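You operate a simulated robot arm through the tools that you are given. There is no shell and no other tool. Be economical: measure what you need, move in short steps, check, and stop when the job is done.

Carry out the task below with a simulated robot arm. There is one attempt and no reset: what you move stays moved.

Task
Move the smudged white disc to the spindle and brush it clean there.
Fine: out of the blank DVD case, label up; disc brush, put back after; leave the disc lying flat; shut the case; nothing is dropped or pinched. Set down upright: disc brush. What is to be rubbed or washed off counts as gone when no trace of it is left.

It is judged by the outcome, as a careful person would: the job done as asked, and still so three seconds after it is handed in. It fails if anything else is knocked over, pushed out of place, dropped, spilled or broken.

Robot
A 7-joint arm with a two-finger gripper on a trunk, on a base that drives. Base frame: it is fixed to the floor where the robot stands at the start and does not move with it; the origin is under the middle of the robot, x ahead of it, y to its left, z up. Units: mm, rad, N and s.
With the tool pointing down near the work surface it reaches from about 300 to 740 mm from the robot's upright axis, wherever it stands. Its first joint turns from -2.897 to 2.897 rad. Places, roughly: blank dvd case (14x19x2 cm) [600, 0, 500]. Payload 2.94 kg.
Tool frame: the origin (TCP) lies between the finger pads and is the grasp point; the fingertips stand 30 mm ahead of it; z points along the fingers, y is the line along which they close. Largest opening 138 mm; the body of the gripper starts 109 mm behind the TCP.
Orientation is told as [roll, pitch, yaw] about the base's x, y, z axes, in that order, counted from this pose: with the fingers straight down and closing along the base's y, the tool's x points along the base's -x, its y along +y and its z along -z.

Tools
- The arm moves only by the tool apply_moves. Its argument "rows" is a list of rows, each a list of 3 entries, a list of its own where there are three numbers: the turn, a rotation vector about the base's x, y, z in rad, then the shift along the base's x, y, z in mm, then the gripper command, from -1 (fully open) to 1 (shut), values between in proportion. In form: [[[wx, wy, wz], [x, y, z], fingers], ...]. A call has 1 to 12 rows; each row is the pose to reach, as a shift and turn from the pose commanded when the call began. Rows are played at 5 a second. More than 50 mm and 0.15 rad between two rows, or a gripper value outside its range, and nothing of the call is played. A pose out of reach is approached as far as the arm can. The call stops where the force on the tool passes 90 N (or 10 N more than at its start, if that is more) or the arm is blocked; 0.2 s more then pass. Each finger halts on what it meets, pressing with about 45 N; the grip force reading is that of the motor and also rises with nothing between the fingers. The clock runs only during rows and for 0.2 s after the last one: add rows that repeat a pose to give the fingers time. The reply holds the time, the measured pose of the TCP, the force on the tool along the base axes, the opening and the grip force, in the units named above and with some noise, with the torque about the TCP (base axes, N m) and any sound that the robot's microphone picked up.
- Cameras (640 x 400 px; columns grow to the right, rows downward): "scene" is now at [3.5, 108.9, 1325.5]; the picture's right is [-0.17, -0.98, 0.00], its down [-0.66, 0.12, -0.74] and it looks along [0.73, -0.13, -0.67] (base axes); focal length 270 px, centre (320, 200). "wrist" rides on the gripper at [71, 19, -146] in the tool frame; the picture's right is [-0.26, 0.97, 0.00], its down [-0.85, -0.23, -0.48] and it looks along [-0.46, -0.12, 0.88] (tool axes); focal length 280 px, centre (320, 200). There is no depth. A picture from a camera that has moved, and an enlarged one, comes with that camera's place and axes in the base frame and with its lens. The place of the scene camera against the robot may be out by one fixed shift of up to 18 mm in any direction.
- snapshot(camera): a new picture of that camera. It takes no simulated time.
- raise_lower(by): slides the trunk up (or, below 0, down) by that many mm; the arm and the scene camera ride with it, the base frame stays. It gives what a move gives, with no picture.
- base_move(legs): drives the robot by 1 to 6 legs, each [ahead, left, turn to the left] in mm, mm and rad, along the robot's own axes; the way and the turn of a leg run together, so that a leg with both is an arc; at most 1500 mm and 3.142 rad a leg. The arm and the cameras ride along, it lands a little off, and it stops where it bumps. It gives what a move gives.
- turn_head(pan, tilt): turns the head with the scene camera to pan (to the left, within 1.501 rad either way) and tilt (down, from -0.506 to 1.204), counted from straight ahead of the robot. It gives what a move gives.
- enlarge(camera, box): a new picture of the part [left, top, right, bottom] of that camera's present view, enlarged. It takes no simulated time.
- close_job(): hands the job in; it is judged then, once.

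Go step by step. Nothing tells you exact positions but the pictures and the camera data: compare them with the known pose of the tool, close in by small moves and look again before you grip or let go. The budget is 120 turns and 78 pictures, counting those below and the enlarged ones. Unless the task says otherwise, let go and move clear before handing in.

The tools are called after "Call:" as a command line: name --argument value ..., lists and objects as JSON in quotes. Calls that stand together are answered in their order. apply_moves: Moves the arm, as the interface text tells. Its arguments: {"type":"object","properties":{"rows":{"type":"array"}},"required":["rows"]} The other tools are called the same way: raise_lower (by) slides the trunk up or down; base_move (legs) drives the base; turn_head (pan, tilt) turns the head that bears the scene camera; snapshot (camera) takes a picture; enlarge (camera, box) takes an enlarged picture of a part of a camera's view; close_job () hands the job in.

At the start:

```text
time: 0.0
ee_pos: [412.2, -32.4, 909.7]
ee_rot: [-0.001, 0.0, 0.001]
ft_force: [0.2, 0.5, 0.0]
torque: [0.0, 0.01, -0.03]
finger_gap: 138.3
gripper_force: 0.1
trunk travel left (down, up): [-175.0, 279.0]
robot x, y, heading: [-1.8, 0.7, -0.003]
head pan, tilt: [-0.175, 0.735]
```

scene: 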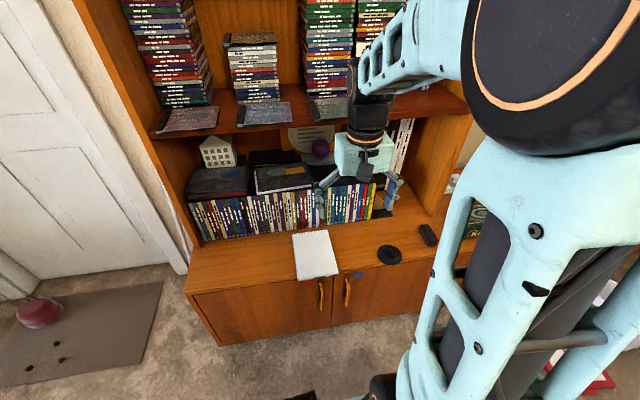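
wrist: 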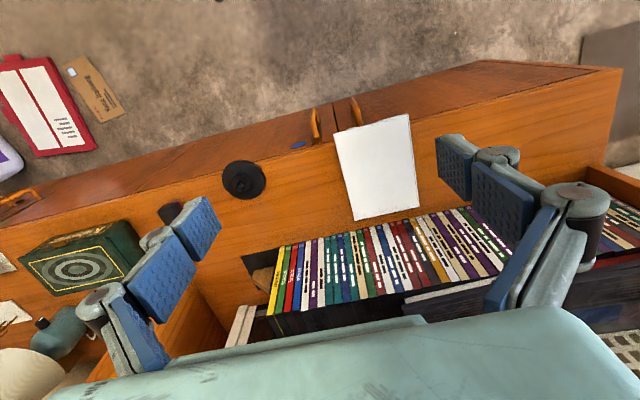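

I see a shelf with a white DVD case lying on a ledge, a black spindle disc-like base beside it, and a dark object (perhaps the brush) further right. I'll enlarge for detail.

Call:
enlarge --camera "scene" --box '[270, 190, 450, 302]'

Call:
enlarge --camera "wrist" --box '[140, 80, 460, 280]'

```text
3.56 times, centred on (360, 246) of scene
camera zoom: at [3.5, 108.9, 1325.5], right [-0.17, -0.98, 0.0], down [-0.66, 0.12, -0.74], along [0.73, -0.13, -0.67], focal length 961 px, centre (178, 36)
```

zoom: 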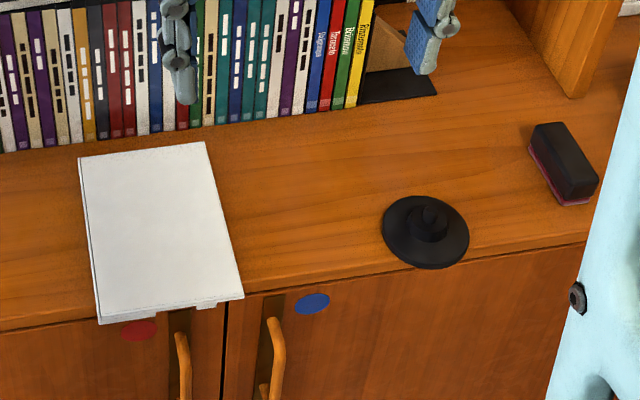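

```text
2.00 times, centred on (300, 180) of wrist
camera zoom: at [341.5, -12.2, 1055.1], right [0.26, 0.97, 0.0], down [0.85, -0.23, 0.48], along [0.46, -0.12, -0.88], focal length 561 px, centre (360, 240)
```

zoom: 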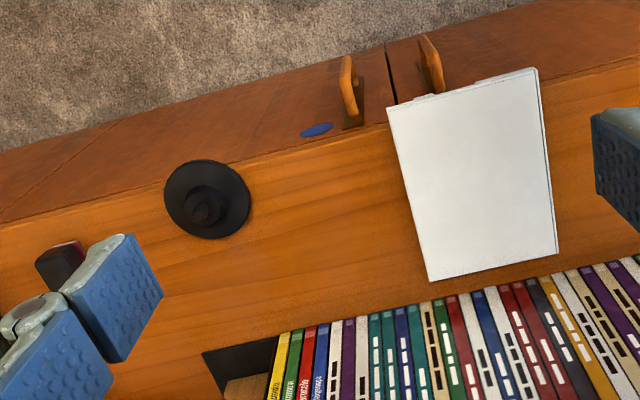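

The case lies closed on the ledge with its near edge overhanging a bit; spindle to its right (about [527,-219]) and the brush beyond (about [557,-400]). I'll bring the wrist camera closer to the case.

Call:
apply_moves --rows '[[[0, 0, 0], [0, 25, -40], -1], [[0, 0, 0], [0, 50, -80], -1], [[0, 0, 0], [0, 70, -120], -1], [[0, 0, 0], [0, 90, -160], -1], [[0, 0, 0], [30, 90, -190], -1]]'

Call:
snapshot --camera "wrist"

```text
time: 1.2
ee_pos: [442.5, 58.7, 718.7]
ee_rot: [0.001, -0.002, 0.0]
ft_force: [0.3, 0.1, 0.5]
torque: [-0.01, -0.03, -0.01]
finger_gap: 138.0
gripper_force: 0.0
trunk travel left (down, up): [-175.0, 279.0]
robot x, y, heading: [0.4, -1.7, 0.001]
head pan, tilt: [-0.175, 0.735]
```

```text
73 pictures are left
camera wrist: at [371.1, 78.6, 865.2], right [0.26, 0.97, 0.0], down [0.85, -0.23, 0.48], along [0.46, -0.12, -0.88], focal length 280 px, centre (320, 200)
```

wrist: 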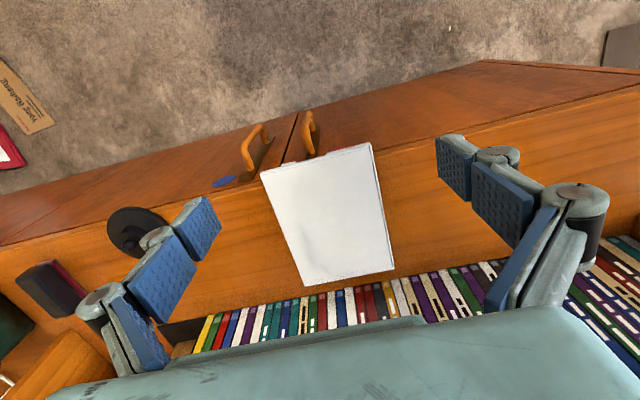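

Call:
enlarge --camera "wrist" --box '[240, 120, 416, 230]'

Call:
enlarge --camera "wrist" --box '[0, 180, 224, 320]'

```text
3.64 times, centred on (328, 175) of wrist
camera zoom: at [371.1, 78.6, 865.2], right [0.26, 0.97, 0.0], down [0.85, -0.23, 0.48], along [0.46, -0.12, -0.88], focal length 1020 px, centre (291, 291)
```

zoom: 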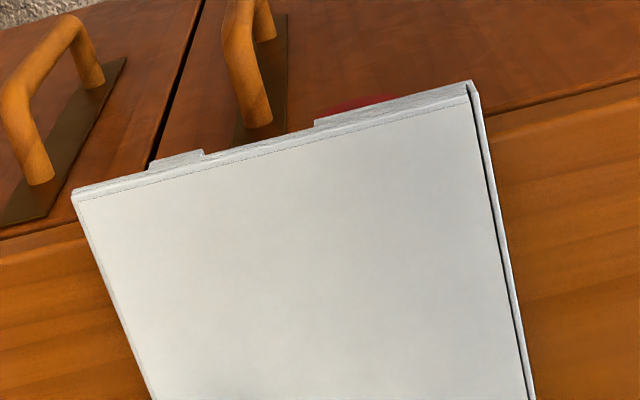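

```text
2.86 times, centred on (112, 250) of wrist
camera zoom: at [371.1, 78.6, 865.2], right [0.26, 0.97, 0.0], down [0.85, -0.23, 0.48], along [0.46, -0.12, -0.88], focal length 801 px, centre (914, 57)
```

zoom: 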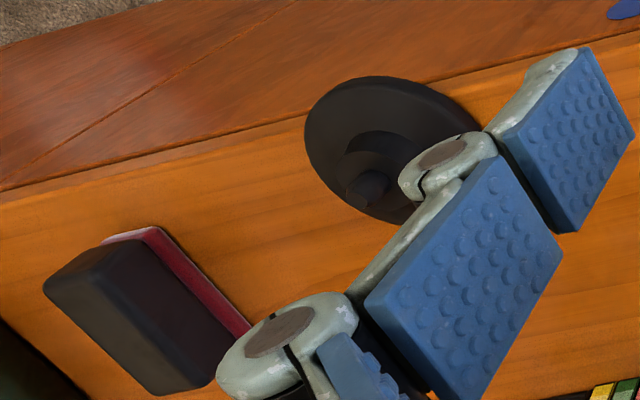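

The spine seems to be along the case's +y edge, so the opening edge should be the -y one. I'll turn the wrist 90° and look at the -y edge from the side.

Call:
apply_moves --rows '[[[0, 0, 0.14], [8, -16, 0], -1], [[0, 0, 0.28], [16, -32, 0], -1], [[0, 0, 0.42], [24, -48, 0], -1], [[0, 0, 0.56], [32, -64, 0], -1], [[0, 0, 0.7], [40, -80, 0], -1], [[0, 0, 0.84], [48, -96, 0], -1], [[0, 0, 0.98], [56, -112, 0], -1], [[0, 0, 1.12], [64, -128, 0], -1], [[0, 0, 1.26], [72, -144, 0], -1], [[0, 0, 1.4], [80, -170, 0], -1], [[0, 0, 1.54], [85, -200, -15], -1], [[0, 0, 1.57], [85, -230, -25], -1]]'

Call:
snapshot --camera "wrist"

```text
time: 3.8
ee_pos: [527.9, -171.8, 695.1]
ee_rot: [0.0, 0.0, 1.573]
ft_force: [0.4, 0.9, -0.3]
torque: [0.02, 0.03, -0.01]
finger_gap: 137.9
gripper_force: 0.1
trunk travel left (down, up): [-175.0, 279.0]
robot x, y, heading: [0.4, 2.7, -0.001]
head pan, tilt: [-0.175, 0.735]
```

```text
70 pictures are left
camera wrist: at [509.3, -241.0, 840.5], right [-0.97, 0.26, 0.0], down [0.23, 0.85, 0.48], along [0.12, 0.46, -0.88], focal length 280 px, centre (320, 200)
```

wrist: 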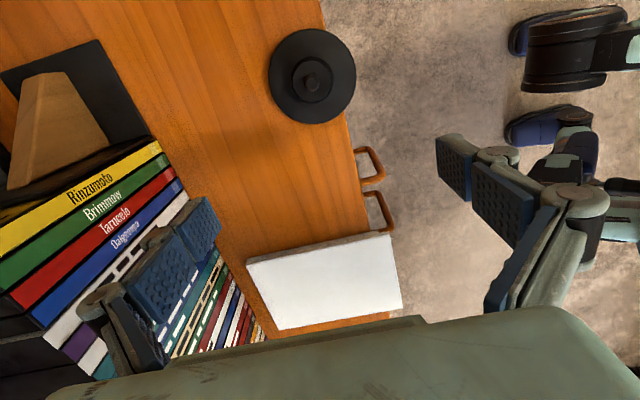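

Call:
enlarge --camera "wrist" --box '[240, 220, 416, 330]'

Call:
enlarge --camera "wrist" --box '[240, 20, 384, 110]'

```text
3.64 times, centred on (328, 275) of wrist
camera zoom: at [509.3, -241.0, 840.5], right [-0.97, 0.26, 0.0], down [0.23, 0.85, 0.48], along [0.12, 0.46, -0.88], focal length 1020 px, centre (291, -73)
```

zoom: 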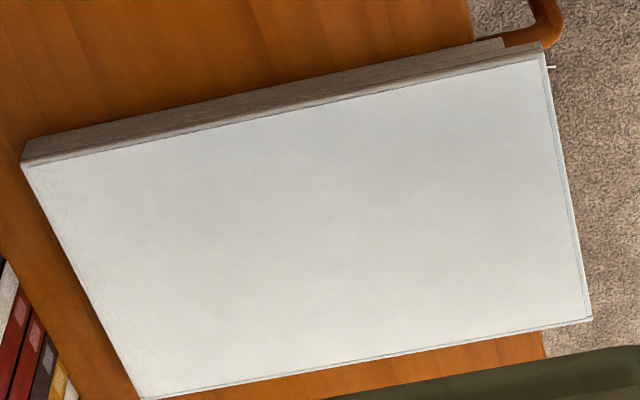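

```text
4.44 times, centred on (312, 65) of wrist
camera zoom: at [509.3, -241.0, 840.5], right [-0.97, 0.26, 0.0], down [0.23, 0.85, 0.48], along [0.12, 0.46, -0.88], focal length 1246 px, centre (356, 800)
```

zoom: 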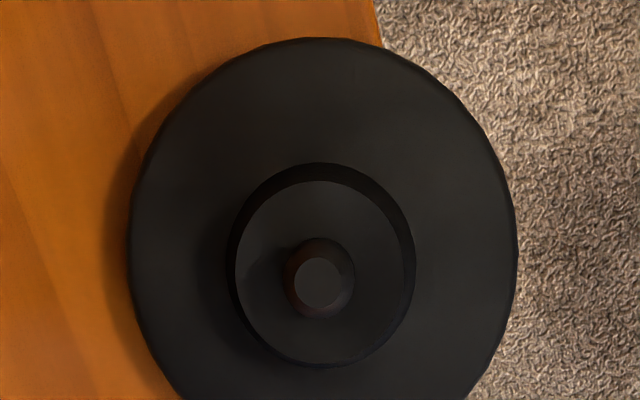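

The lid overhangs at the near (-x, -y) corner, where the tray below is notched, and that corner hangs off the ledge – a good pinch point. The spindle is near [521,-222]. I'll back the robot up to gain room for a horizontal tool.

Call:
base_move --legs '[[-220, 0, 0]]'

Call:
apply_moves --rows '[[[0, -0.14, 0], [0, 5, 0], -1], [[0, -0.28, 0], [0, 10, 0], -1], [[0, -0.42, 0], [0, 15, 0], -1], [[0, -0.56, 0], [0, 20, 0], -1], [[0, -0.7, 0], [0, 25, 0], -1], [[0, -0.84, 0], [0, 30, 0], -1], [[0, -0.98, 0], [0, 35, 0], -1], [[0, -1.12, 0], [0, 40, 0], -1], [[0, -1.26, 0], [0, 45, 0], -1], [[0, -1.4, 0], [0, 50, 0], -1], [[0, -1.54, 0], [0, 55, 0], -1], [[0, -1.571, 0], [0, 60, 0], -1]]'

Call:
snapshot --camera "wrist"

Call:
snapshot --camera "scene"

```text
time: 5.5
ee_pos: [312.5, -169.2, 696.0]
ee_rot: [0.001, -0.001, 1.572]
ft_force: [-0.2, 0.2, 0.6]
torque: [-0.02, 0.02, 0.0]
finger_gap: 137.8
gripper_force: 0.0
trunk travel left (down, up): [-175.0, 279.0]
robot x, y, heading: [-218.5, -1.7, -0.0]
head pan, tilt: [-0.175, 0.735]
```

```text
time: 8.1
ee_pos: [313.0, -108.4, 695.3]
ee_rot: [-1.573, 0.003, 1.571]
ft_force: [0.0, 1.0, -0.4]
torque: [-0.03, -0.04, 0.01]
finger_gap: 138.0
gripper_force: 0.0
trunk travel left (down, up): [-175.0, 279.0]
robot x, y, heading: [-214.6, 1.2, -0.0]
head pan, tilt: [-0.175, 0.735]
```

```text
67 pictures are left
camera wrist: at [167.3, -179.4, 675.6], right [0.0, 0.26, -0.97], down [-0.48, 0.85, 0.23], along [0.88, 0.46, 0.13], focal length 280 px, centre (320, 200)
```

wrist: 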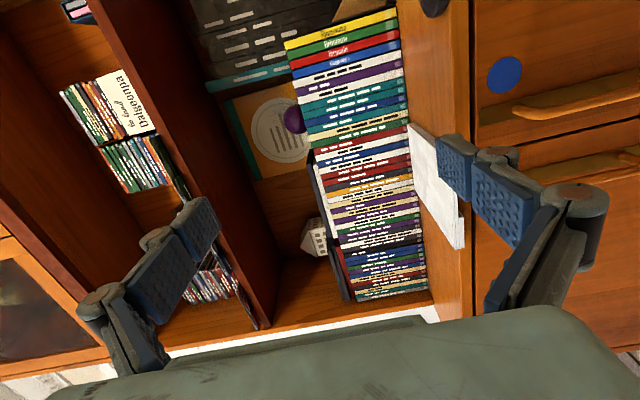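

```text
66 pictures are left
camera scene: at [-212.7, 108.6, 1325.5], right [-0.17, -0.99, 0.0], down [-0.66, 0.11, -0.74], along [0.73, -0.13, -0.67], focal length 270 px, centre (320, 200)
```

scene: 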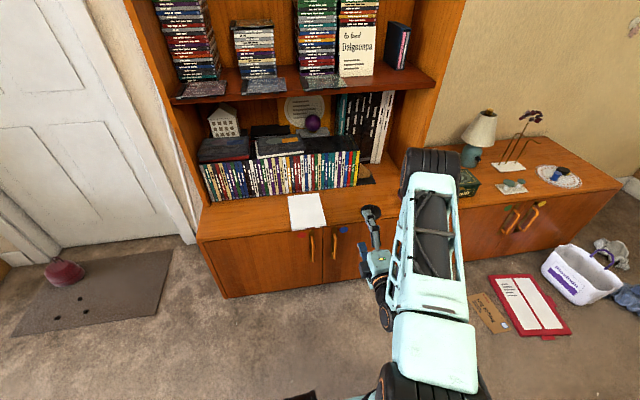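

Now bring the horizontal tool in front of the corner and look along the case edge.

Call:
apply_moves --rows '[[[0, 0, 0], [20, 12, -40], -0.4], [[0, 0, 0], [45, 24, -80], 0], [[0, 0, 0], [70, 40, -110], 0.2], [[0, 0, 0], [87, 48, -120], 0.2], [[0, 0, 0], [87, 48, -120], 0.2]]'

Call:
snapshot --camera "wrist"

```text
time: 9.3
ee_pos: [401.2, -60.8, 575.0]
ee_rot: [-1.571, 0.003, 1.571]
ft_force: [-0.3, 1.1, 0.8]
torque: [-0.04, 0.03, 0.0]
finger_gap: 55.4
gripper_force: 0.0
trunk travel left (down, up): [-175.0, 279.0]
robot x, y, heading: [-217.8, -2.5, 0.002]
head pan, tilt: [-0.175, 0.735]
```

```text
65 pictures are left
camera wrist: at [256.3, -131.7, 555.6], right [0.0, 0.26, -0.97], down [-0.48, 0.85, 0.23], along [0.88, 0.46, 0.12], focal length 280 px, centre (320, 200)
```

wrist: 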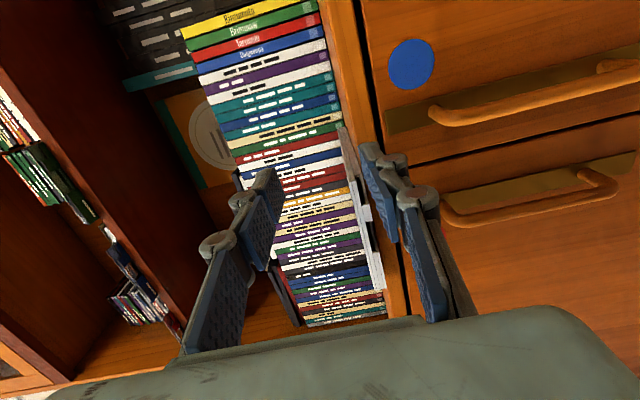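

Call:
enlarge --camera "wrist" --box '[310, 110, 438, 190]'

Call:
enlarge --camera "wrist" --box '[310, 190, 438, 270]'

```text
5.00 times, centred on (374, 150) of wrist
camera zoom: at [256.3, -131.7, 555.6], right [0.0, 0.26, -0.97], down [-0.48, 0.85, 0.23], along [0.88, 0.46, 0.12], focal length 1402 px, centre (50, 450)
```

zoom: 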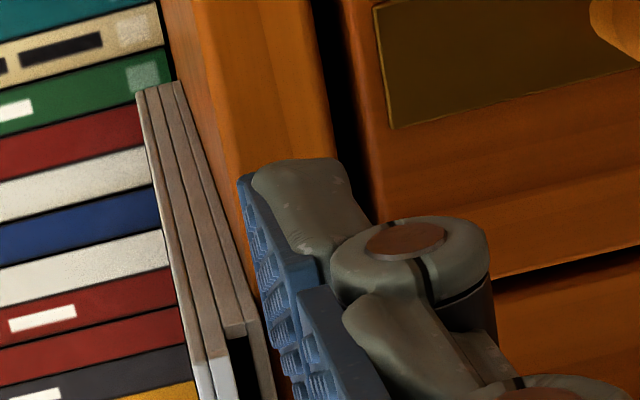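

```text
5.00 times, centred on (374, 230) of wrist
camera zoom: at [256.3, -131.7, 555.6], right [0.0, 0.26, -0.97], down [-0.48, 0.85, 0.23], along [0.88, 0.46, 0.12], focal length 1402 px, centre (50, 50)
```

zoom: 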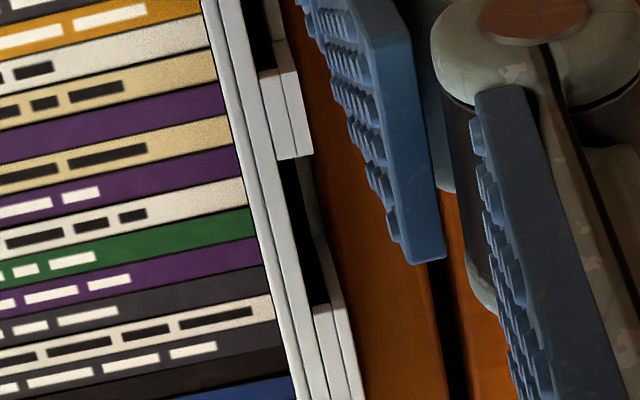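

The lid is the upper ~8 mm half; the tray below has a notch at the near -y corner hanging over the ledge front (ledge edge x≈500, case edge x≈479). I'll line the fingers up around the corner of the lid and check.

Call:
apply_moves --rows '[[[0, 0, 0], [0, 20, -10], 0.3], [[0, 0, 0], [10, 44, -26], 0.3], [[0, 0, 0], [35, 44, -26], 0.3], [[0, 0, 0], [50, 44, -26], 0.3], [[0, 0, 0], [50, 44, -26], 0.3]]'

Call:
snapshot --camera "wrist"

Call:
enlarge --camera "scene" --box '[270, 170, 398, 250]'

```text
time: 10.5
ee_pos: [450.2, -18.7, 550.0]
ee_rot: [-1.57, 0.002, 1.573]
ft_force: [-0.1, 0.2, -0.1]
torque: [0.02, -0.03, 0.03]
finger_gap: 48.0
gripper_force: 0.0
trunk travel left (down, up): [-175.0, 279.0]
robot x, y, heading: [-216.8, 1.5, 0.003]
head pan, tilt: [-0.175, 0.735]
```

```text
62 pictures are left
camera wrist: at [304.6, -89.3, 530.4], right [0.0, 0.26, -0.97], down [-0.48, 0.85, 0.23], along [0.88, 0.46, 0.12], focal length 280 px, centre (320, 200)
```

wrist: 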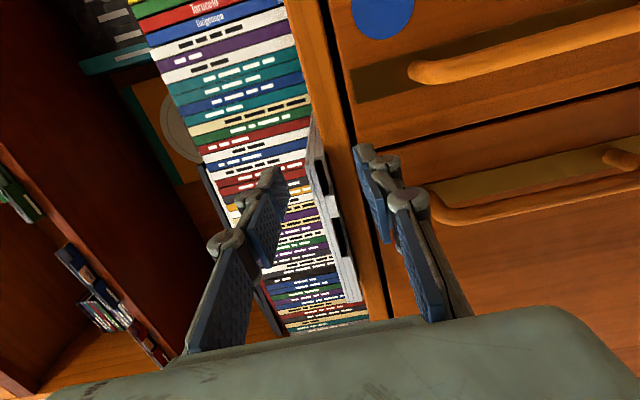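

```text
5.00 times, centred on (334, 210) of scene
camera zoom: at [-212.7, 108.6, 1325.5], right [-0.17, -0.99, 0.0], down [-0.66, 0.11, -0.74], along [0.73, -0.13, -0.67], focal length 1352 px, centre (250, 150)
```

zoom: 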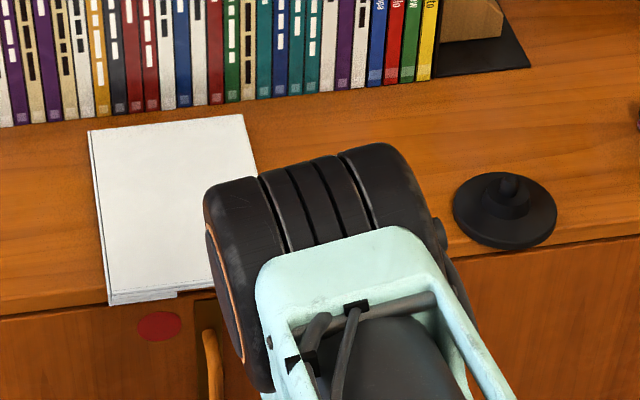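

Call:
enlarge --camera "wrist" --box '[230, 110, 422, 230]'

```text
3.33 times, centred on (326, 170) of wrist
camera zoom: at [304.6, -89.3, 530.4], right [0.0, 0.26, -0.97], down [-0.48, 0.85, 0.23], along [0.88, 0.46, 0.12], focal length 935 px, centre (300, 300)
```

zoom: 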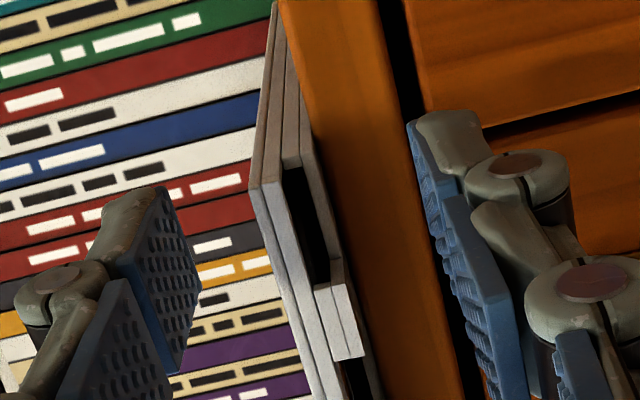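

Call:
apply_moves --rows '[[[0, 0, 0], [9, 1, 3], 0.3], [[0, 0, 0], [9, 1, 3], 0.65], [[0, 0, 0], [9, 1, 3], 0.65]]'

Call:
enlarge --camera "wrist" --box '[230, 110, 422, 230]'

```text
time: 11.3
ee_pos: [459.6, -16.7, 552.2]
ee_rot: [-1.571, 0.004, 1.572]
ft_force: [-1.1, -0.3, 0.5]
torque: [-0.01, -0.04, -0.05]
finger_gap: 24.3
gripper_force: 0.0
trunk travel left (down, up): [-175.0, 279.0]
robot x, y, heading: [-213.2, -0.7, 0.005]
head pan, tilt: [-0.175, 0.735]
```

```text
3.33 times, centred on (326, 170) of wrist
camera zoom: at [313.9, -87.7, 532.9], right [0.0, 0.26, -0.97], down [-0.48, 0.85, 0.23], along [0.88, 0.46, 0.12], focal length 935 px, centre (300, 300)
```

zoom: 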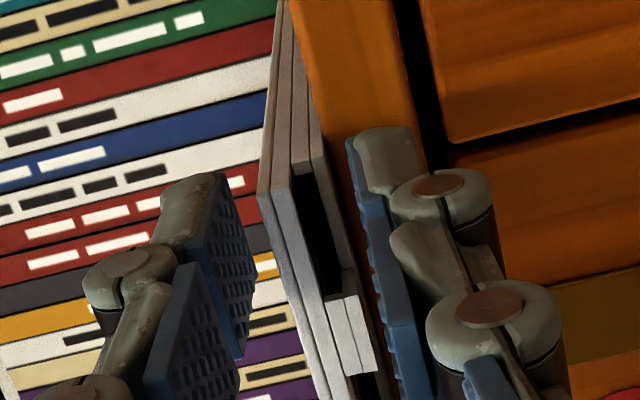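

Call:
apply_moves --rows '[[[0, 0, 0], [-1, 0, 2.5], 0.65], [[0, 0, 0], [-1, 0, 2.5], 0.85], [[0, 0, 0], [-1, 0, 2.5], 0.9], [[0, 0, 0], [-1, 0, 2.5], 0.95]]'

Call:
enlarge --camera "wrist" --box '[230, 110, 422, 230]'

```text
time: 12.3
ee_pos: [457.5, -16.8, 554.9]
ee_rot: [-1.573, 0.002, 1.57]
ft_force: [0.7, -0.5, 2.1]
torque: [0.29, -0.1, -0.09]
finger_gap: 6.2
gripper_force: 34.9
trunk travel left (down, up): [-175.0, 279.0]
robot x, y, heading: [-218.2, 1.8, 0.003]
head pan, tilt: [-0.175, 0.735]
```

```text
3.33 times, centred on (326, 170) of wrist
camera zoom: at [312.9, -87.6, 535.6], right [0.0, 0.26, -0.97], down [-0.48, 0.85, 0.23], along [0.88, 0.46, 0.13], focal length 935 px, centre (300, 300)
```

zoom: 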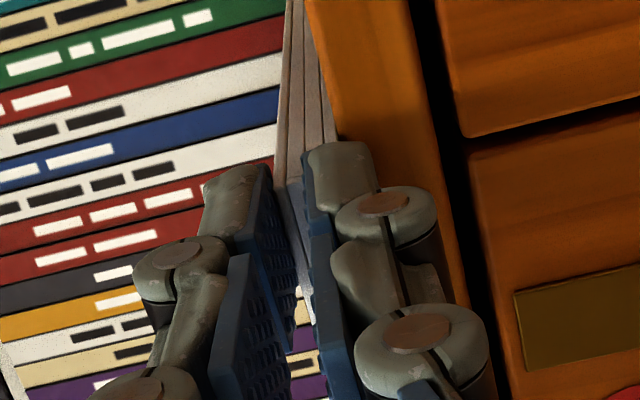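

The fingers hold the 6 mm lid rim. I'll begin lifting it slowly along an arc about the +y spine.

Call:
apply_moves --rows '[[[-0.05, 0, 0], [0, 0.5, 6.4], 0.95], [[-0.1, 0, 0], [0, 1.3, 12.7], 1], [[-0.1, 0, 0], [0, 1.3, 12.7], 1]]'

Call:
snapshot --camera "wrist"

Call:
enlarge --camera "scene" --box '[270, 170, 398, 250]'

```text
time: 13.1
ee_pos: [457.1, -13.7, 567.9]
ee_rot: [-1.572, 0.103, 1.569]
ft_force: [-0.8, -1.2, 0.8]
torque: [0.37, -0.09, -0.04]
finger_gap: 5.9
gripper_force: 34.4
trunk travel left (down, up): [-175.0, 279.0]
robot x, y, heading: [-218.4, 0.7, 0.001]
head pan, tilt: [-0.175, 0.735]
```

```text
57 pictures are left
camera wrist: at [312.4, -87.2, 555.5], right [0.0, 0.16, -0.99], down [-0.48, 0.87, 0.14], along [0.88, 0.47, 0.08], focal length 280 px, centre (320, 200)
```

wrist: 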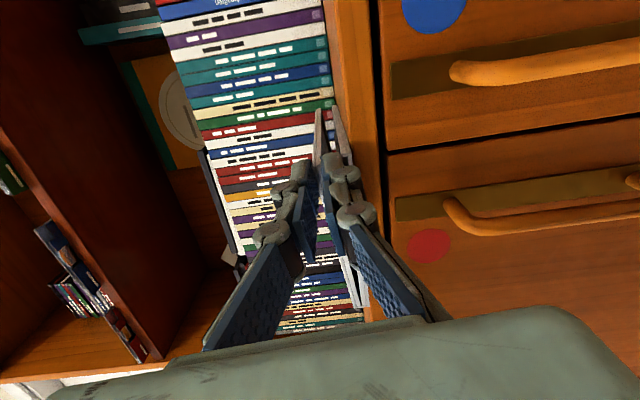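

```text
5.00 times, centred on (334, 210) of scene
camera zoom: at [-213.0, 108.5, 1325.5], right [-0.17, -0.99, 0.0], down [-0.66, 0.11, -0.74], along [0.73, -0.13, -0.67], focal length 1352 px, centre (250, 150)
```

zoom: 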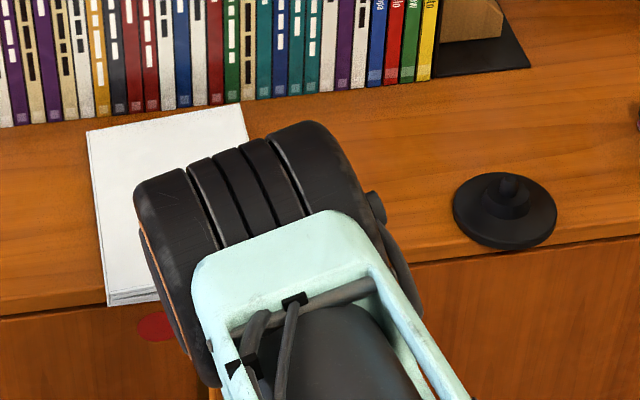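

The lid is rising well with low forces. I continue along the arc.

Call:
apply_moves --rows '[[[-0.14, 0, 0], [0, 4, 17.5], 1], [[-0.28, 0, 0], [0, 10.4, 34.2], 1], [[-0.42, 0, 0], [0, 19.1, 49.9], 1], [[-0.56, 0, 0], [0, 29.8, 64.3], 1], [[-0.7, 0, 0], [0, 42.5, 77], 1], [[-0.7, 0, 0], [0, 42.5, 77], 1]]'

Call:
snapshot --camera "wrist"

Call:
snapshot --camera "scene"

```text
time: 14.5
ee_pos: [458.1, 28.5, 644.3]
ee_rot: [-1.572, 0.805, 1.571]
ft_force: [-0.8, -2.0, 5.5]
torque: [0.44, -0.15, 0.0]
finger_gap: 6.1
gripper_force: 34.4
trunk travel left (down, up): [-175.0, 279.0]
robot x, y, heading: [-219.4, -0.2, 0.004]
head pan, tilt: [-0.175, 0.735]
```

```text
55 pictures are left
camera wrist: at [312.9, -34.9, 681.8], right [0.0, -0.51, -0.86], down [-0.48, 0.75, -0.45], along [0.88, 0.41, -0.24], focal length 280 px, centre (320, 200)
```

wrist: 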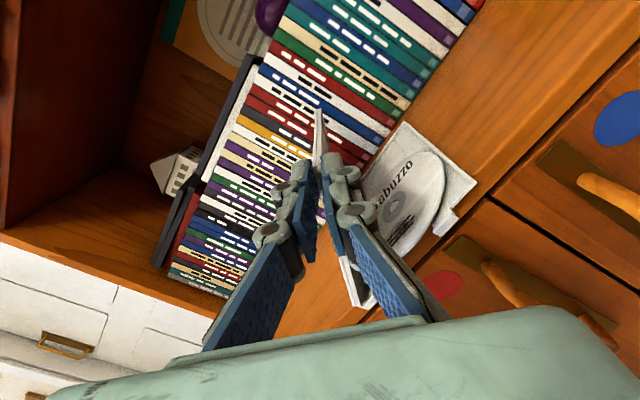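

```text
54 pictures are left
camera scene: at [-213.4, 108.5, 1325.5], right [-0.17, -0.99, 0.0], down [-0.66, 0.11, -0.74], along [0.73, -0.13, -0.67], focal length 270 px, centre (320, 200)
```

scene: 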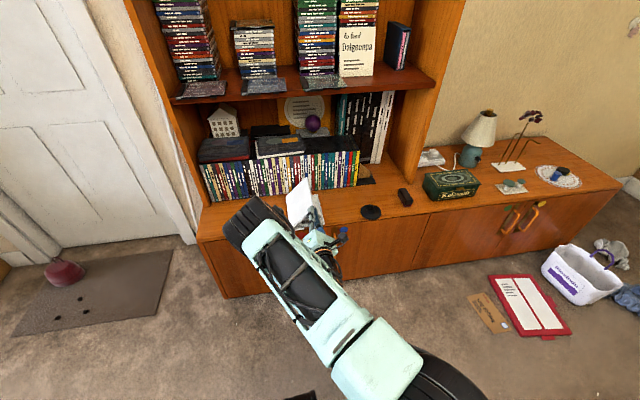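

Call:
apply_moves --rows '[[[-0.14, 0, 0], [0, 14.3, 10.8], 1], [[-0.28, 0, 0], [0, 30, 19.5], 1], [[-0.42, 0, 0], [0, 46.8, 25.9], 1], [[-0.56, 0, 0], [0, 64.2, 29.9], 1], [[-0.7, 0, 0], [0, 82.1, 31.5], 1], [[-0.84, 0, 0], [0, 100, 30.5], 1], [[-0.84, 0, 0], [0, 100, 30.5], 1]]'

Call:
snapshot --camera "wrist"

Call:
snapshot --camera "scene"

```text
time: 16.1
ee_pos: [457.5, 129.3, 678.4]
ee_rot: [1.622, 1.497, -1.521]
ft_force: [-0.1, 0.8, 13.7]
torque: [-0.14, -0.54, 0.01]
finger_gap: 5.7
gripper_force: 34.0
trunk travel left (down, up): [-175.0, 279.0]
robot x, y, heading: [-215.5, 2.1, 0.001]
head pan, tilt: [-0.175, 0.735]
```

```text
53 pictures are left
camera wrist: at [311.9, 115.1, 748.6], right [0.0, -0.98, -0.19], down [-0.47, 0.17, -0.87], along [0.88, 0.09, -0.46], focal length 280 px, centre (320, 200)
```

wrist: 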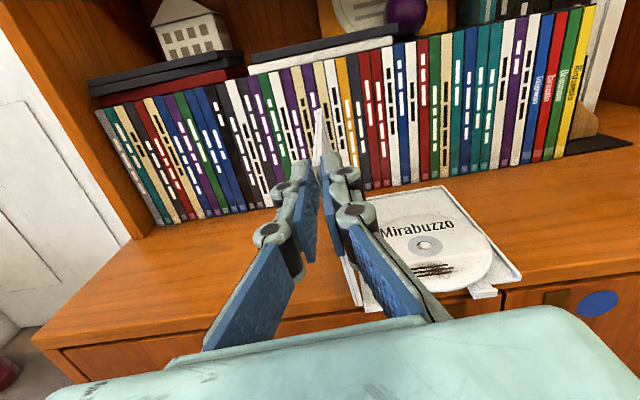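

```text
52 pictures are left
camera scene: at [-214.2, 108.4, 1325.5], right [-0.17, -0.99, 0.0], down [-0.66, 0.11, -0.74], along [0.73, -0.13, -0.67], focal length 270 px, centre (320, 200)
```

scene: 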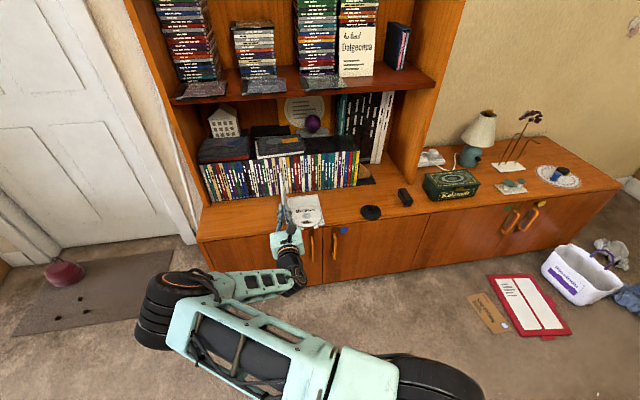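

The lid is just past vertical and the disc "Mirabuzzo" with a smudge is visible. Continuing the arc, a touch higher to relieve the force.

Call:
apply_moves --rows '[[[0, 0, 0], [0, -1, 4], 1], [[-0.14, 0, 0], [0, 16.9, 2.2], 1], [[-0.28, 0, 0], [0, 34.2, -3.3], 1], [[-0.42, 0, 0], [0, 50.6, -11.2], 1], [[-0.56, 0, 0], [0, 65.7, -21.3], 1], [[-0.56, 0, 0], [0, 65.7, -21.3], 1]]'

```text
time: 17.5
ee_pos: [457.4, 192.5, 652.5]
ee_rot: [1.57, 0.938, -1.572]
ft_force: [0.8, -0.1, -0.6]
torque: [0.04, 0.09, -0.02]
finger_gap: 5.8
gripper_force: 34.8
trunk travel left (down, up): [-175.0, 279.0]
robot x, y, heading: [-213.9, 1.3, 0.004]
head pan, tilt: [-0.175, 0.735]
```

Call:
apply_moves --rows '[[[-0.14, 0, 0], [0, 13.6, -12.1], 1], [[-0.28, 0, 0], [0, 25.3, -26], 1], [[-0.42, 0, 0], [0, 35, -41.5], 1], [[-0.56, 0, 0], [0, 42.4, -58.1], 1], [[-0.56, 0, 0], [0, 42.4, -58.1], 1]]'

Call:
snapshot --camera "scene"

Call:
snapshot --camera "wrist"

```text
time: 18.7
ee_pos: [447.3, 216.7, 680.0]
ee_rot: [1.496, 0.393, -1.582]
ft_force: [0.0, 1.0, -0.2]
torque: [-0.01, -0.02, 0.02]
finger_gap: 0.2
gripper_force: 28.3
out of reach, approached as far as the arm can: row 1, 2, 3, 4, 5
trunk travel left (down, up): [-175.0, 279.0]
robot x, y, heading: [-216.0, 3.3, 0.007]
head pan, tilt: [-0.175, 0.735]
```

```text
51 pictures are left
camera scene: at [-212.7, 108.6, 1325.5], right [-0.17, -0.99, 0.0], down [-0.66, 0.11, -0.74], along [0.73, -0.13, -0.67], focal length 270 px, centre (320, 200)
```

scene: 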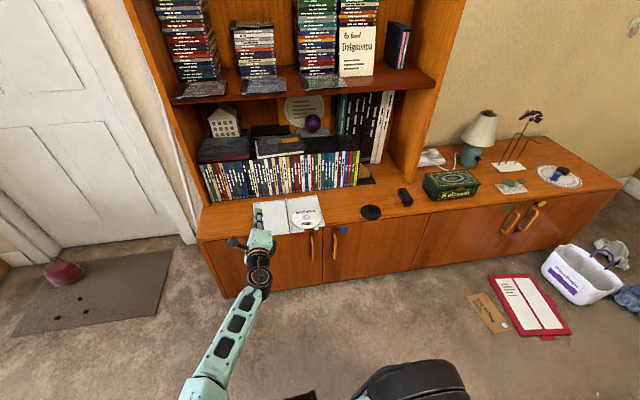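

```text
50 pictures are left
camera wrist: at [304.5, 272.2, 735.0], right [0.07, -0.61, 0.79], down [-0.5, -0.7, -0.51], along [0.86, -0.36, -0.35], focal length 280 px, centre (320, 200)
```

wrist: 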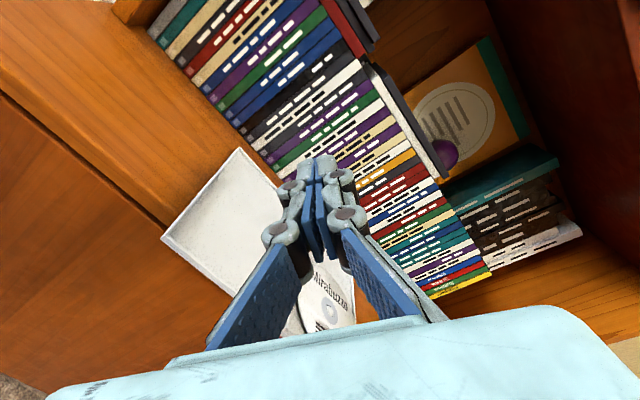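

The lid slipped the last bit and now lies flat open on the ledge; the case seems unmoved. I'll back the arm off and unwind the wrist to a downward tool.

Call:
apply_moves --rows '[[[0.14, 0, 0], [-30, 0, 30], 1], [[0.28, 0, 0], [-60, -10, 60], 1], [[0.42, 0, 0], [-80, -20, 90], 1], [[0.56, 0, 0], [-100, -40, 110], 1], [[0.7, 0, 0], [-110, -60, 120], 1], [[0.84, 0, 0], [-120, -80, 120], 1], [[0.98, 0, 0], [-130, -100, 120], 1], [[1.12, 0, 0], [-130, -120, 120], 1], [[1.26, 0, 0], [-130, -140, 120], 1], [[1.4, 0, 0], [-130, -160, 120], 1]]'

```text
time: 20.9
ee_pos: [319.3, 55.5, 798.8]
ee_rot: [-1.598, 1.341, 1.616]
ft_force: [-0.7, 0.3, -0.4]
torque: [-0.03, 0.03, -0.01]
finger_gap: 0.0
gripper_force: 28.4
trunk travel left (down, up): [-175.0, 279.0]
robot x, y, heading: [-216.3, -1.5, 0.003]
head pan, tilt: [-0.175, 0.735]
```

Call:
apply_moves --rows '[[[0.14, 0, 0], [0, -20, 0], 0], [[0.28, 0, 0], [0, -40, 0], 0], [[0.42, 0, 0], [0, -60, 0], -0.5], [[0.56, 0, 0], [0, -80, 0], -1], [[0.7, 0, 0], [0, -100, 0], -1], [[0.84, 0, 0], [0, -120, 0], -1], [[0.98, 0, 0], [0, -140, 0], -1], [[1.12, 0, 0], [0, -150, 0], -1], [[1.26, 0, 0], [0, -150, 0], -1], [[1.34, 0, 0], [0, -150, 0], -1]]'

Call:
apply_moves --rows '[[[0, 0.14, 0], [0, 0, 0], -1], [[0, 0.28, 0], [0, 0, 0], -1], [[0, 0.42, 0], [0, 0, 0], -1], [[0, 0.56, 0], [0, 0, 0], -1], [[0, 0.7, 0], [0, 0, 0], -1], [[0, 0.84, 0], [0, 0, 0], -1], [[0, 0.98, 0], [0, 0, 0], -1], [[0, 1.12, 0], [0, 0, 0], -1], [[0, 1.26, 0], [0, 0, 0], -1], [[0, 1.4, 0], [0, 0, 0], -1], [[0, 1.54, 0], [0, 0, 0], -1], [[0, 1.571, 0], [0, 0, 0], -1]]'

Call:
base_move --legs '[[0, -170, 0], [195, 0, 0]]'

Call:
snapshot --camera "scene"

Call:
snapshot --camera "wrist"

```text
time: 23.1
ee_pos: [318.5, -95.5, 799.4]
ee_rot: [-1.642, 0.005, 1.58]
ft_force: [-0.2, -0.2, 0.4]
torque: [0.01, -0.02, 0.0]
finger_gap: 138.0
gripper_force: 0.1
trunk travel left (down, up): [-175.0, 279.0]
robot x, y, heading: [-217.4, 0.5, 0.007]
head pan, tilt: [-0.175, 0.735]
```

```text
time: 25.7
ee_pos: [318.9, -94.8, 800.2]
ee_rot: [-0.07, -0.009, 1.577]
ft_force: [0.5, 0.7, 0.2]
torque: [-0.03, 0.0, -0.01]
finger_gap: 138.3
gripper_force: 0.1
trunk travel left (down, up): [-175.0, 279.0]
robot x, y, heading: [-212.9, -1.9, 0.009]
head pan, tilt: [-0.175, 0.735]
```

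```text
time: 29.0
ee_pos: [513.1, -268.0, 801.3]
ee_rot: [-0.072, -0.009, 1.571]
ft_force: [0.4, -0.6, -1.1]
torque: [0.01, 0.02, -0.02]
finger_gap: 138.2
gripper_force: 0.0
trunk travel left (down, up): [-175.0, 279.0]
robot x, y, heading: [-19.4, -168.9, -0.001]
head pan, tilt: [-0.175, 0.735]
```

```text
49 pictures are left
camera scene: at [-16.9, -62.7, 1325.5], right [-0.18, -0.98, 0.0], down [-0.66, 0.12, -0.74], along [0.73, -0.13, -0.67], focal length 270 px, centre (320, 200)
```

scene: 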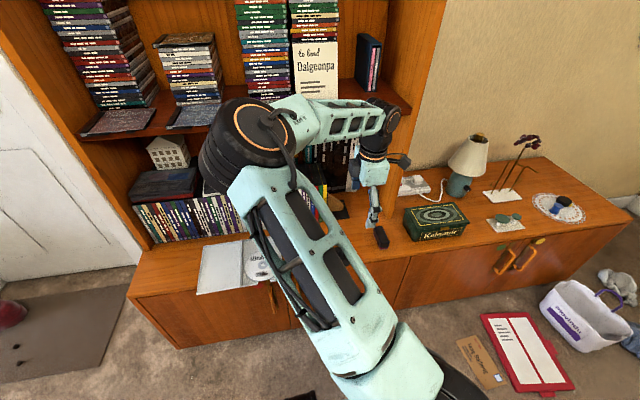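

```text
48 pictures are left
camera wrist: at [484.4, -340.4, 942.4], right [-0.96, 0.26, -0.07], down [0.2, 0.84, 0.5], along [0.19, 0.47, -0.86], focal length 280 px, centre (320, 200)
```

wrist: 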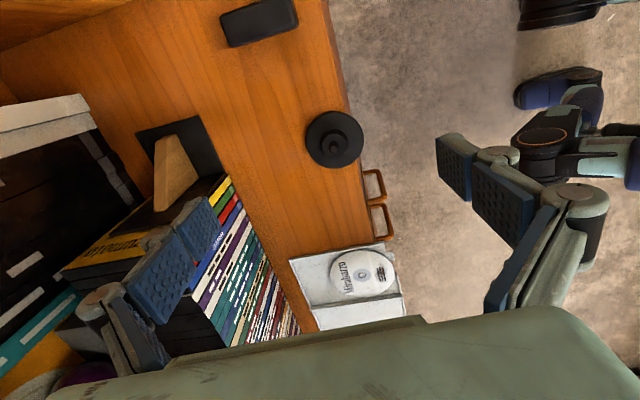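

The tray shows the disc centred near [539, 50]. I level the tool and move above it for a close look.

Call:
apply_moves --rows '[[[-0.009, 0.072, 0], [4, 40, -5], -1], [[-0.009, 0.072, 0], [8, 88, -10], -1], [[-0.009, 0.072, 0], [12, 136, -20], -1], [[-0.009, 0.072, 0], [16, 184, -30], -1], [[-0.009, 0.072, 0], [20, 232, -40], -1], [[-0.009, 0.072, 0], [24, 278, -55], -1], [[-0.009, 0.072, 0], [26, 300, -80], -1], [[-0.009, 0.072, 0], [26, 310, -110], -1], [[-0.009, 0.072, 0], [26, 310, -110], -1]]'

Call:
snapshot --camera "wrist"

```text
time: 31.0
ee_pos: [540.0, 41.5, 688.8]
ee_rot: [-0.002, -0.002, 1.572]
ft_force: [0.0, 0.3, 0.5]
torque: [-0.01, -0.05, -0.01]
finger_gap: 138.2
gripper_force: 0.0
trunk travel left (down, up): [-175.0, 279.0]
robot x, y, heading: [-19.7, -171.6, -0.001]
head pan, tilt: [-0.175, 0.735]
```

```text
47 pictures are left
camera wrist: at [521.2, -28.5, 834.0], right [-0.96, 0.26, 0.0], down [0.23, 0.85, 0.48], along [0.12, 0.46, -0.88], focal length 280 px, centre (320, 200)
```

wrist: 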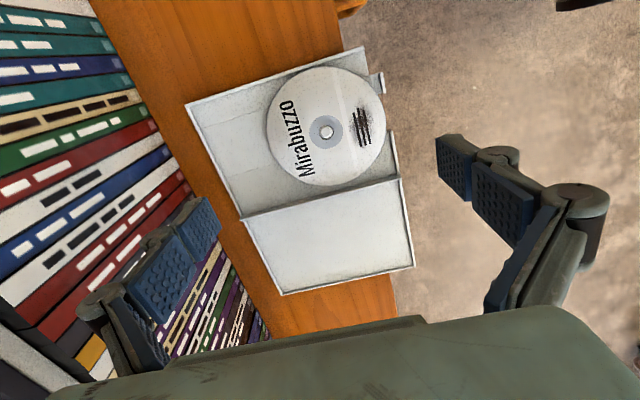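

Call:
enlarge --camera "wrist" --box '[240, 50, 416, 160]'

Call:
enlarge --camera "wrist" --box '[180, 110, 420, 260]'

```text
3.64 times, centred on (328, 105) of wrist
camera zoom: at [521.2, -28.5, 834.0], right [-0.96, 0.26, 0.0], down [0.23, 0.85, 0.48], along [0.12, 0.46, -0.88], focal length 1020 px, centre (291, 546)
```

zoom: 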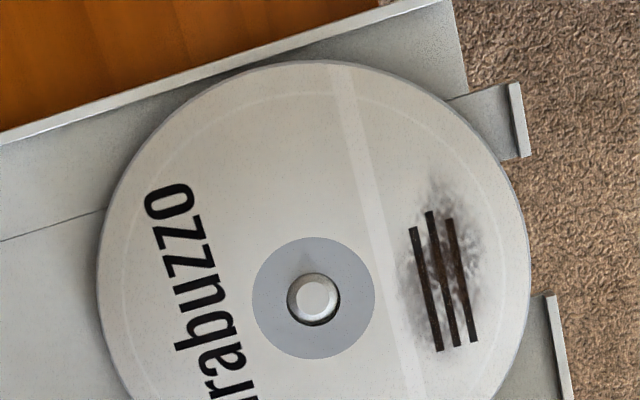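

```text
2.67 times, centred on (300, 185) of wrist
camera zoom: at [521.2, -28.5, 834.0], right [-0.96, 0.26, 0.0], down [0.23, 0.85, 0.48], along [0.12, 0.46, -0.88], focal length 748 px, centre (373, 240)
```

zoom: 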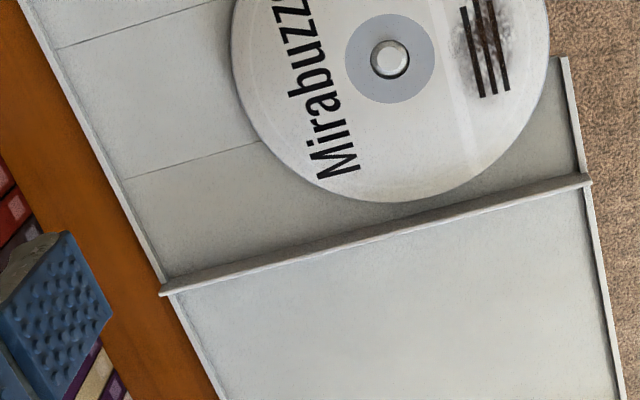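

Smudge lies toward the robot side of the label. The disc sits on a hub; the tray's front notch leaves room for the near finger, so I'll grip along x. Descend for a finer centre measurement.

Call:
apply_moves --rows '[[[0, 0, 0], [-3, 2, -40], -1], [[0, 0, 0], [-6, 4, -85], -1], [[0, 0, 0], [-6, 4, -85], -1]]'

Call:
snapshot --camera "wrist"

```text
time: 31.8
ee_pos: [532.8, 45.4, 606.5]
ee_rot: [0.0, -0.001, 1.57]
ft_force: [-0.7, 0.2, 0.7]
torque: [0.05, 0.02, 0.01]
finger_gap: 138.3
gripper_force: 0.0
trunk travel left (down, up): [-175.0, 279.0]
robot x, y, heading: [-20.0, -173.2, 0.001]
head pan, tilt: [-0.175, 0.735]
```

```text
44 pictures are left
camera wrist: at [512.9, -26.2, 750.6], right [-0.97, 0.26, 0.0], down [0.23, 0.85, 0.48], along [0.12, 0.46, -0.88], focal length 280 px, centre (320, 200)
```

wrist: 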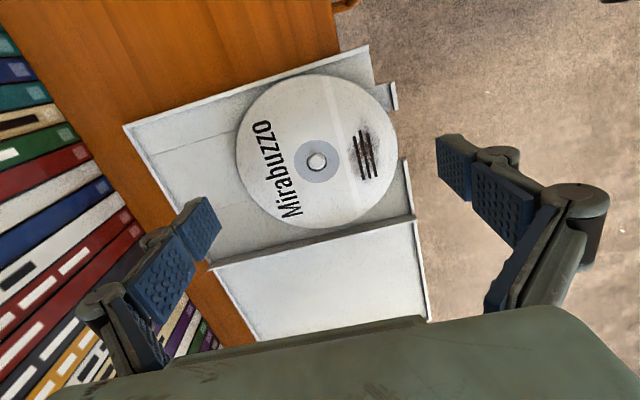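

Hub measured at about [533, 45], disc height about 549. I'll descend so the tips are just below the disc plane.

Call:
apply_moves --rows '[[[0, 0, 0], [0.5, 0, -15], -1], [[0, 0, 0], [0.5, 0, -25], -1], [[0, 0, 0], [0.5, 0, -33], -1], [[0, 0, 0], [0.5, 0, -33], -1]]'

Call:
enlarge --camera "wrist" --box '[140, 60, 524, 300]'

```text
time: 32.8
ee_pos: [533.3, 44.5, 570.8]
ee_rot: [0.002, -0.003, 1.57]
ft_force: [0.2, 0.2, 0.1]
torque: [0.03, 0.0, -0.02]
finger_gap: 137.8
gripper_force: 0.2
trunk travel left (down, up): [-175.0, 279.0]
robot x, y, heading: [-19.8, -173.5, -0.004]
head pan, tilt: [-0.175, 0.735]
```

```text
1.67 times, centred on (332, 180) of wrist
camera zoom: at [514.4, -26.1, 716.6], right [-0.97, 0.26, 0.0], down [0.23, 0.85, 0.48], along [0.12, 0.46, -0.88], focal length 467 px, centre (300, 233)
```

zoom: 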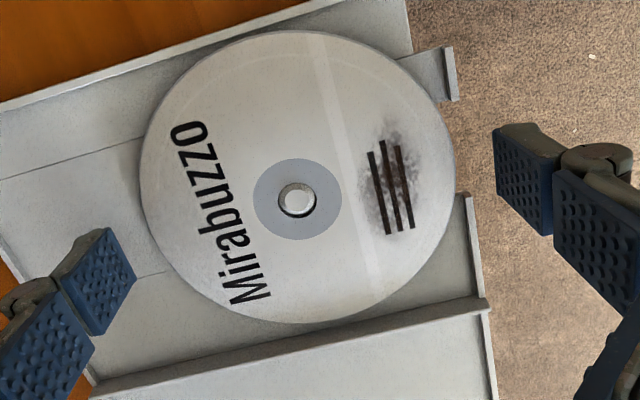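

Call:
apply_moves --rows '[[[0, 0, 0], [0.8, 1.2, 0], -1], [[0, 0, 0], [0.8, 1.2, 0], -0.8], [[0, 0, 0], [0.8, 1.2, 0], -0.8]]'

Call:
enlarge --camera "wrist" --box '[140, 60, 524, 300]'

```text
time: 33.6
ee_pos: [534.3, 45.1, 571.2]
ee_rot: [0.0, -0.001, 1.57]
ft_force: [0.2, -0.4, 0.3]
torque: [-0.03, 0.01, 0.0]
finger_gap: 124.4
gripper_force: 0.0
trunk travel left (down, up): [-175.0, 279.0]
robot x, y, heading: [-19.4, -168.9, -0.005]
head pan, tilt: [-0.175, 0.735]
```

```text
1.67 times, centred on (332, 180) of wrist
camera zoom: at [515.4, -24.7, 716.8], right [-0.97, 0.26, 0.0], down [0.23, 0.85, 0.48], along [0.12, 0.46, -0.88], focal length 467 px, centre (300, 233)
```

zoom: 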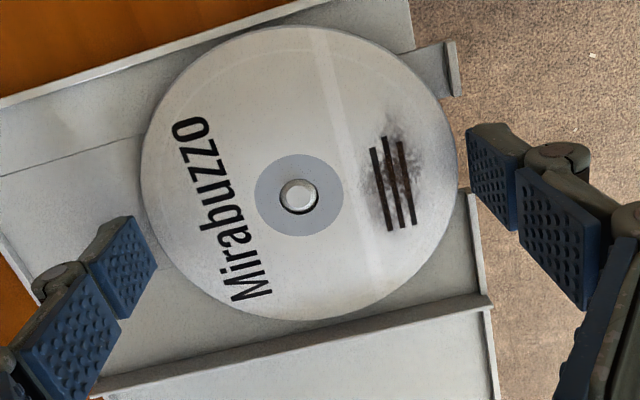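

Call:
apply_moves --rows '[[[0, 0, 0], [0, 0, 0], -0.77], [[0, 0, 0], [0, 0, 0], -0.74], [[0, 0, 0], [0, 0, 0], -0.7], [[0, 0, 0], [0, 0, 0], -0.7]]'

Call:
enlarge --camera "wrist" --box '[140, 60, 524, 300]'

```text
time: 34.6
ee_pos: [534.1, 46.5, 572.3]
ee_rot: [0.001, -0.001, 1.571]
ft_force: [-1.0, -0.3, -0.9]
torque: [0.0, 0.0, 0.01]
finger_gap: 117.3
gripper_force: 0.2
trunk travel left (down, up): [-175.0, 279.0]
robot x, y, heading: [-21.2, -173.3, -0.002]
head pan, tilt: [-0.175, 0.735]
```

```text
1.67 times, centred on (332, 180) of wrist
camera zoom: at [515.4, -24.7, 716.8], right [-0.97, 0.26, 0.0], down [0.23, 0.85, 0.48], along [0.12, 0.46, -0.88], focal length 467 px, centre (300, 233)
```

zoom: 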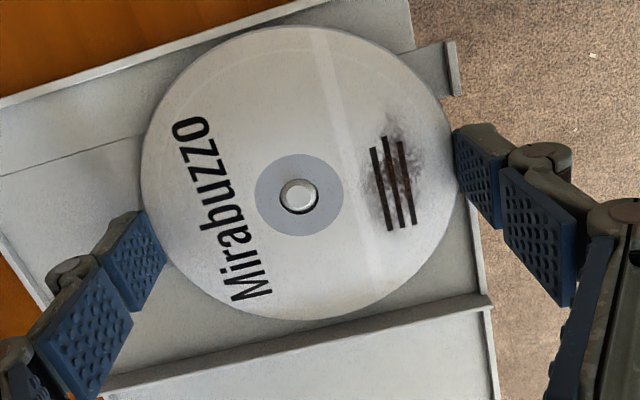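

Call:
apply_moves --rows '[[[0, 0, 0], [0, 0, 0], -0.69], [[0, 0, 0], [0, 0, 0], -0.67], [[0, 0, 0], [0, 0, 0], -0.66], [[0, 0, 0], [0, 0, 0], -0.66]]'

Call:
enlarge --camera "wrist" --box '[200, 150, 264, 190]'

```text
time: 35.6
ee_pos: [533.5, 45.6, 571.3]
ee_rot: [0.0, -0.002, 1.57]
ft_force: [-0.5, -0.5, 2.0]
torque: [0.0, -0.04, 0.01]
finger_gap: 115.2
gripper_force: 0.7
trunk travel left (down, up): [-175.0, 279.0]
robot x, y, heading: [-20.7, -172.7, -0.006]
head pan, tilt: [-0.175, 0.735]
```

```text
10.00 times, centred on (232, 170) of wrist
camera zoom: at [515.3, -24.7, 716.9], right [-0.97, 0.26, 0.0], down [0.23, 0.85, 0.48], along [0.12, 0.46, -0.88], focal length 2804 px, centre (1200, 500)
```

zoom: 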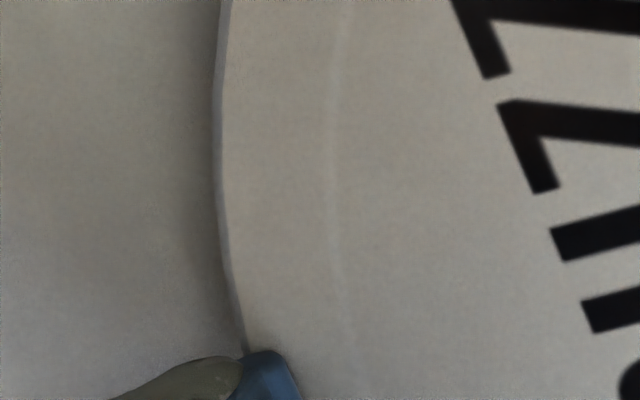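

Call:
apply_moves --rows '[[[0, 0, 0], [0, 0, 0], -0.64], [[0, 0, 0], [0, 0, 0], -0.62], [[0, 0, 0], [0, 0, 0], -0.62]]'

Call:
enlarge --camera "wrist" --box '[140, 60, 524, 300]'

```text
time: 36.4
ee_pos: [535.4, 45.7, 571.4]
ee_rot: [-0.003, -0.002, 1.57]
ft_force: [0.2, -0.4, 4.0]
torque: [-0.02, -0.09, 0.0]
finger_gap: 112.9
gripper_force: 0.8
trunk travel left (down, up): [-175.0, 279.0]
robot x, y, heading: [-20.6, -172.7, -0.002]
head pan, tilt: [-0.175, 0.735]
```

```text
1.67 times, centred on (332, 180) of wrist
camera zoom: at [515.3, -24.7, 717.3], right [-0.97, 0.26, 0.0], down [0.23, 0.85, 0.48], along [0.13, 0.46, -0.88], focal length 467 px, centre (300, 233)
```

zoom: 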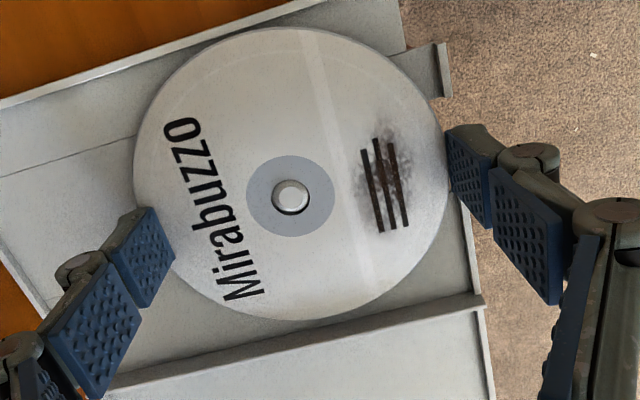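

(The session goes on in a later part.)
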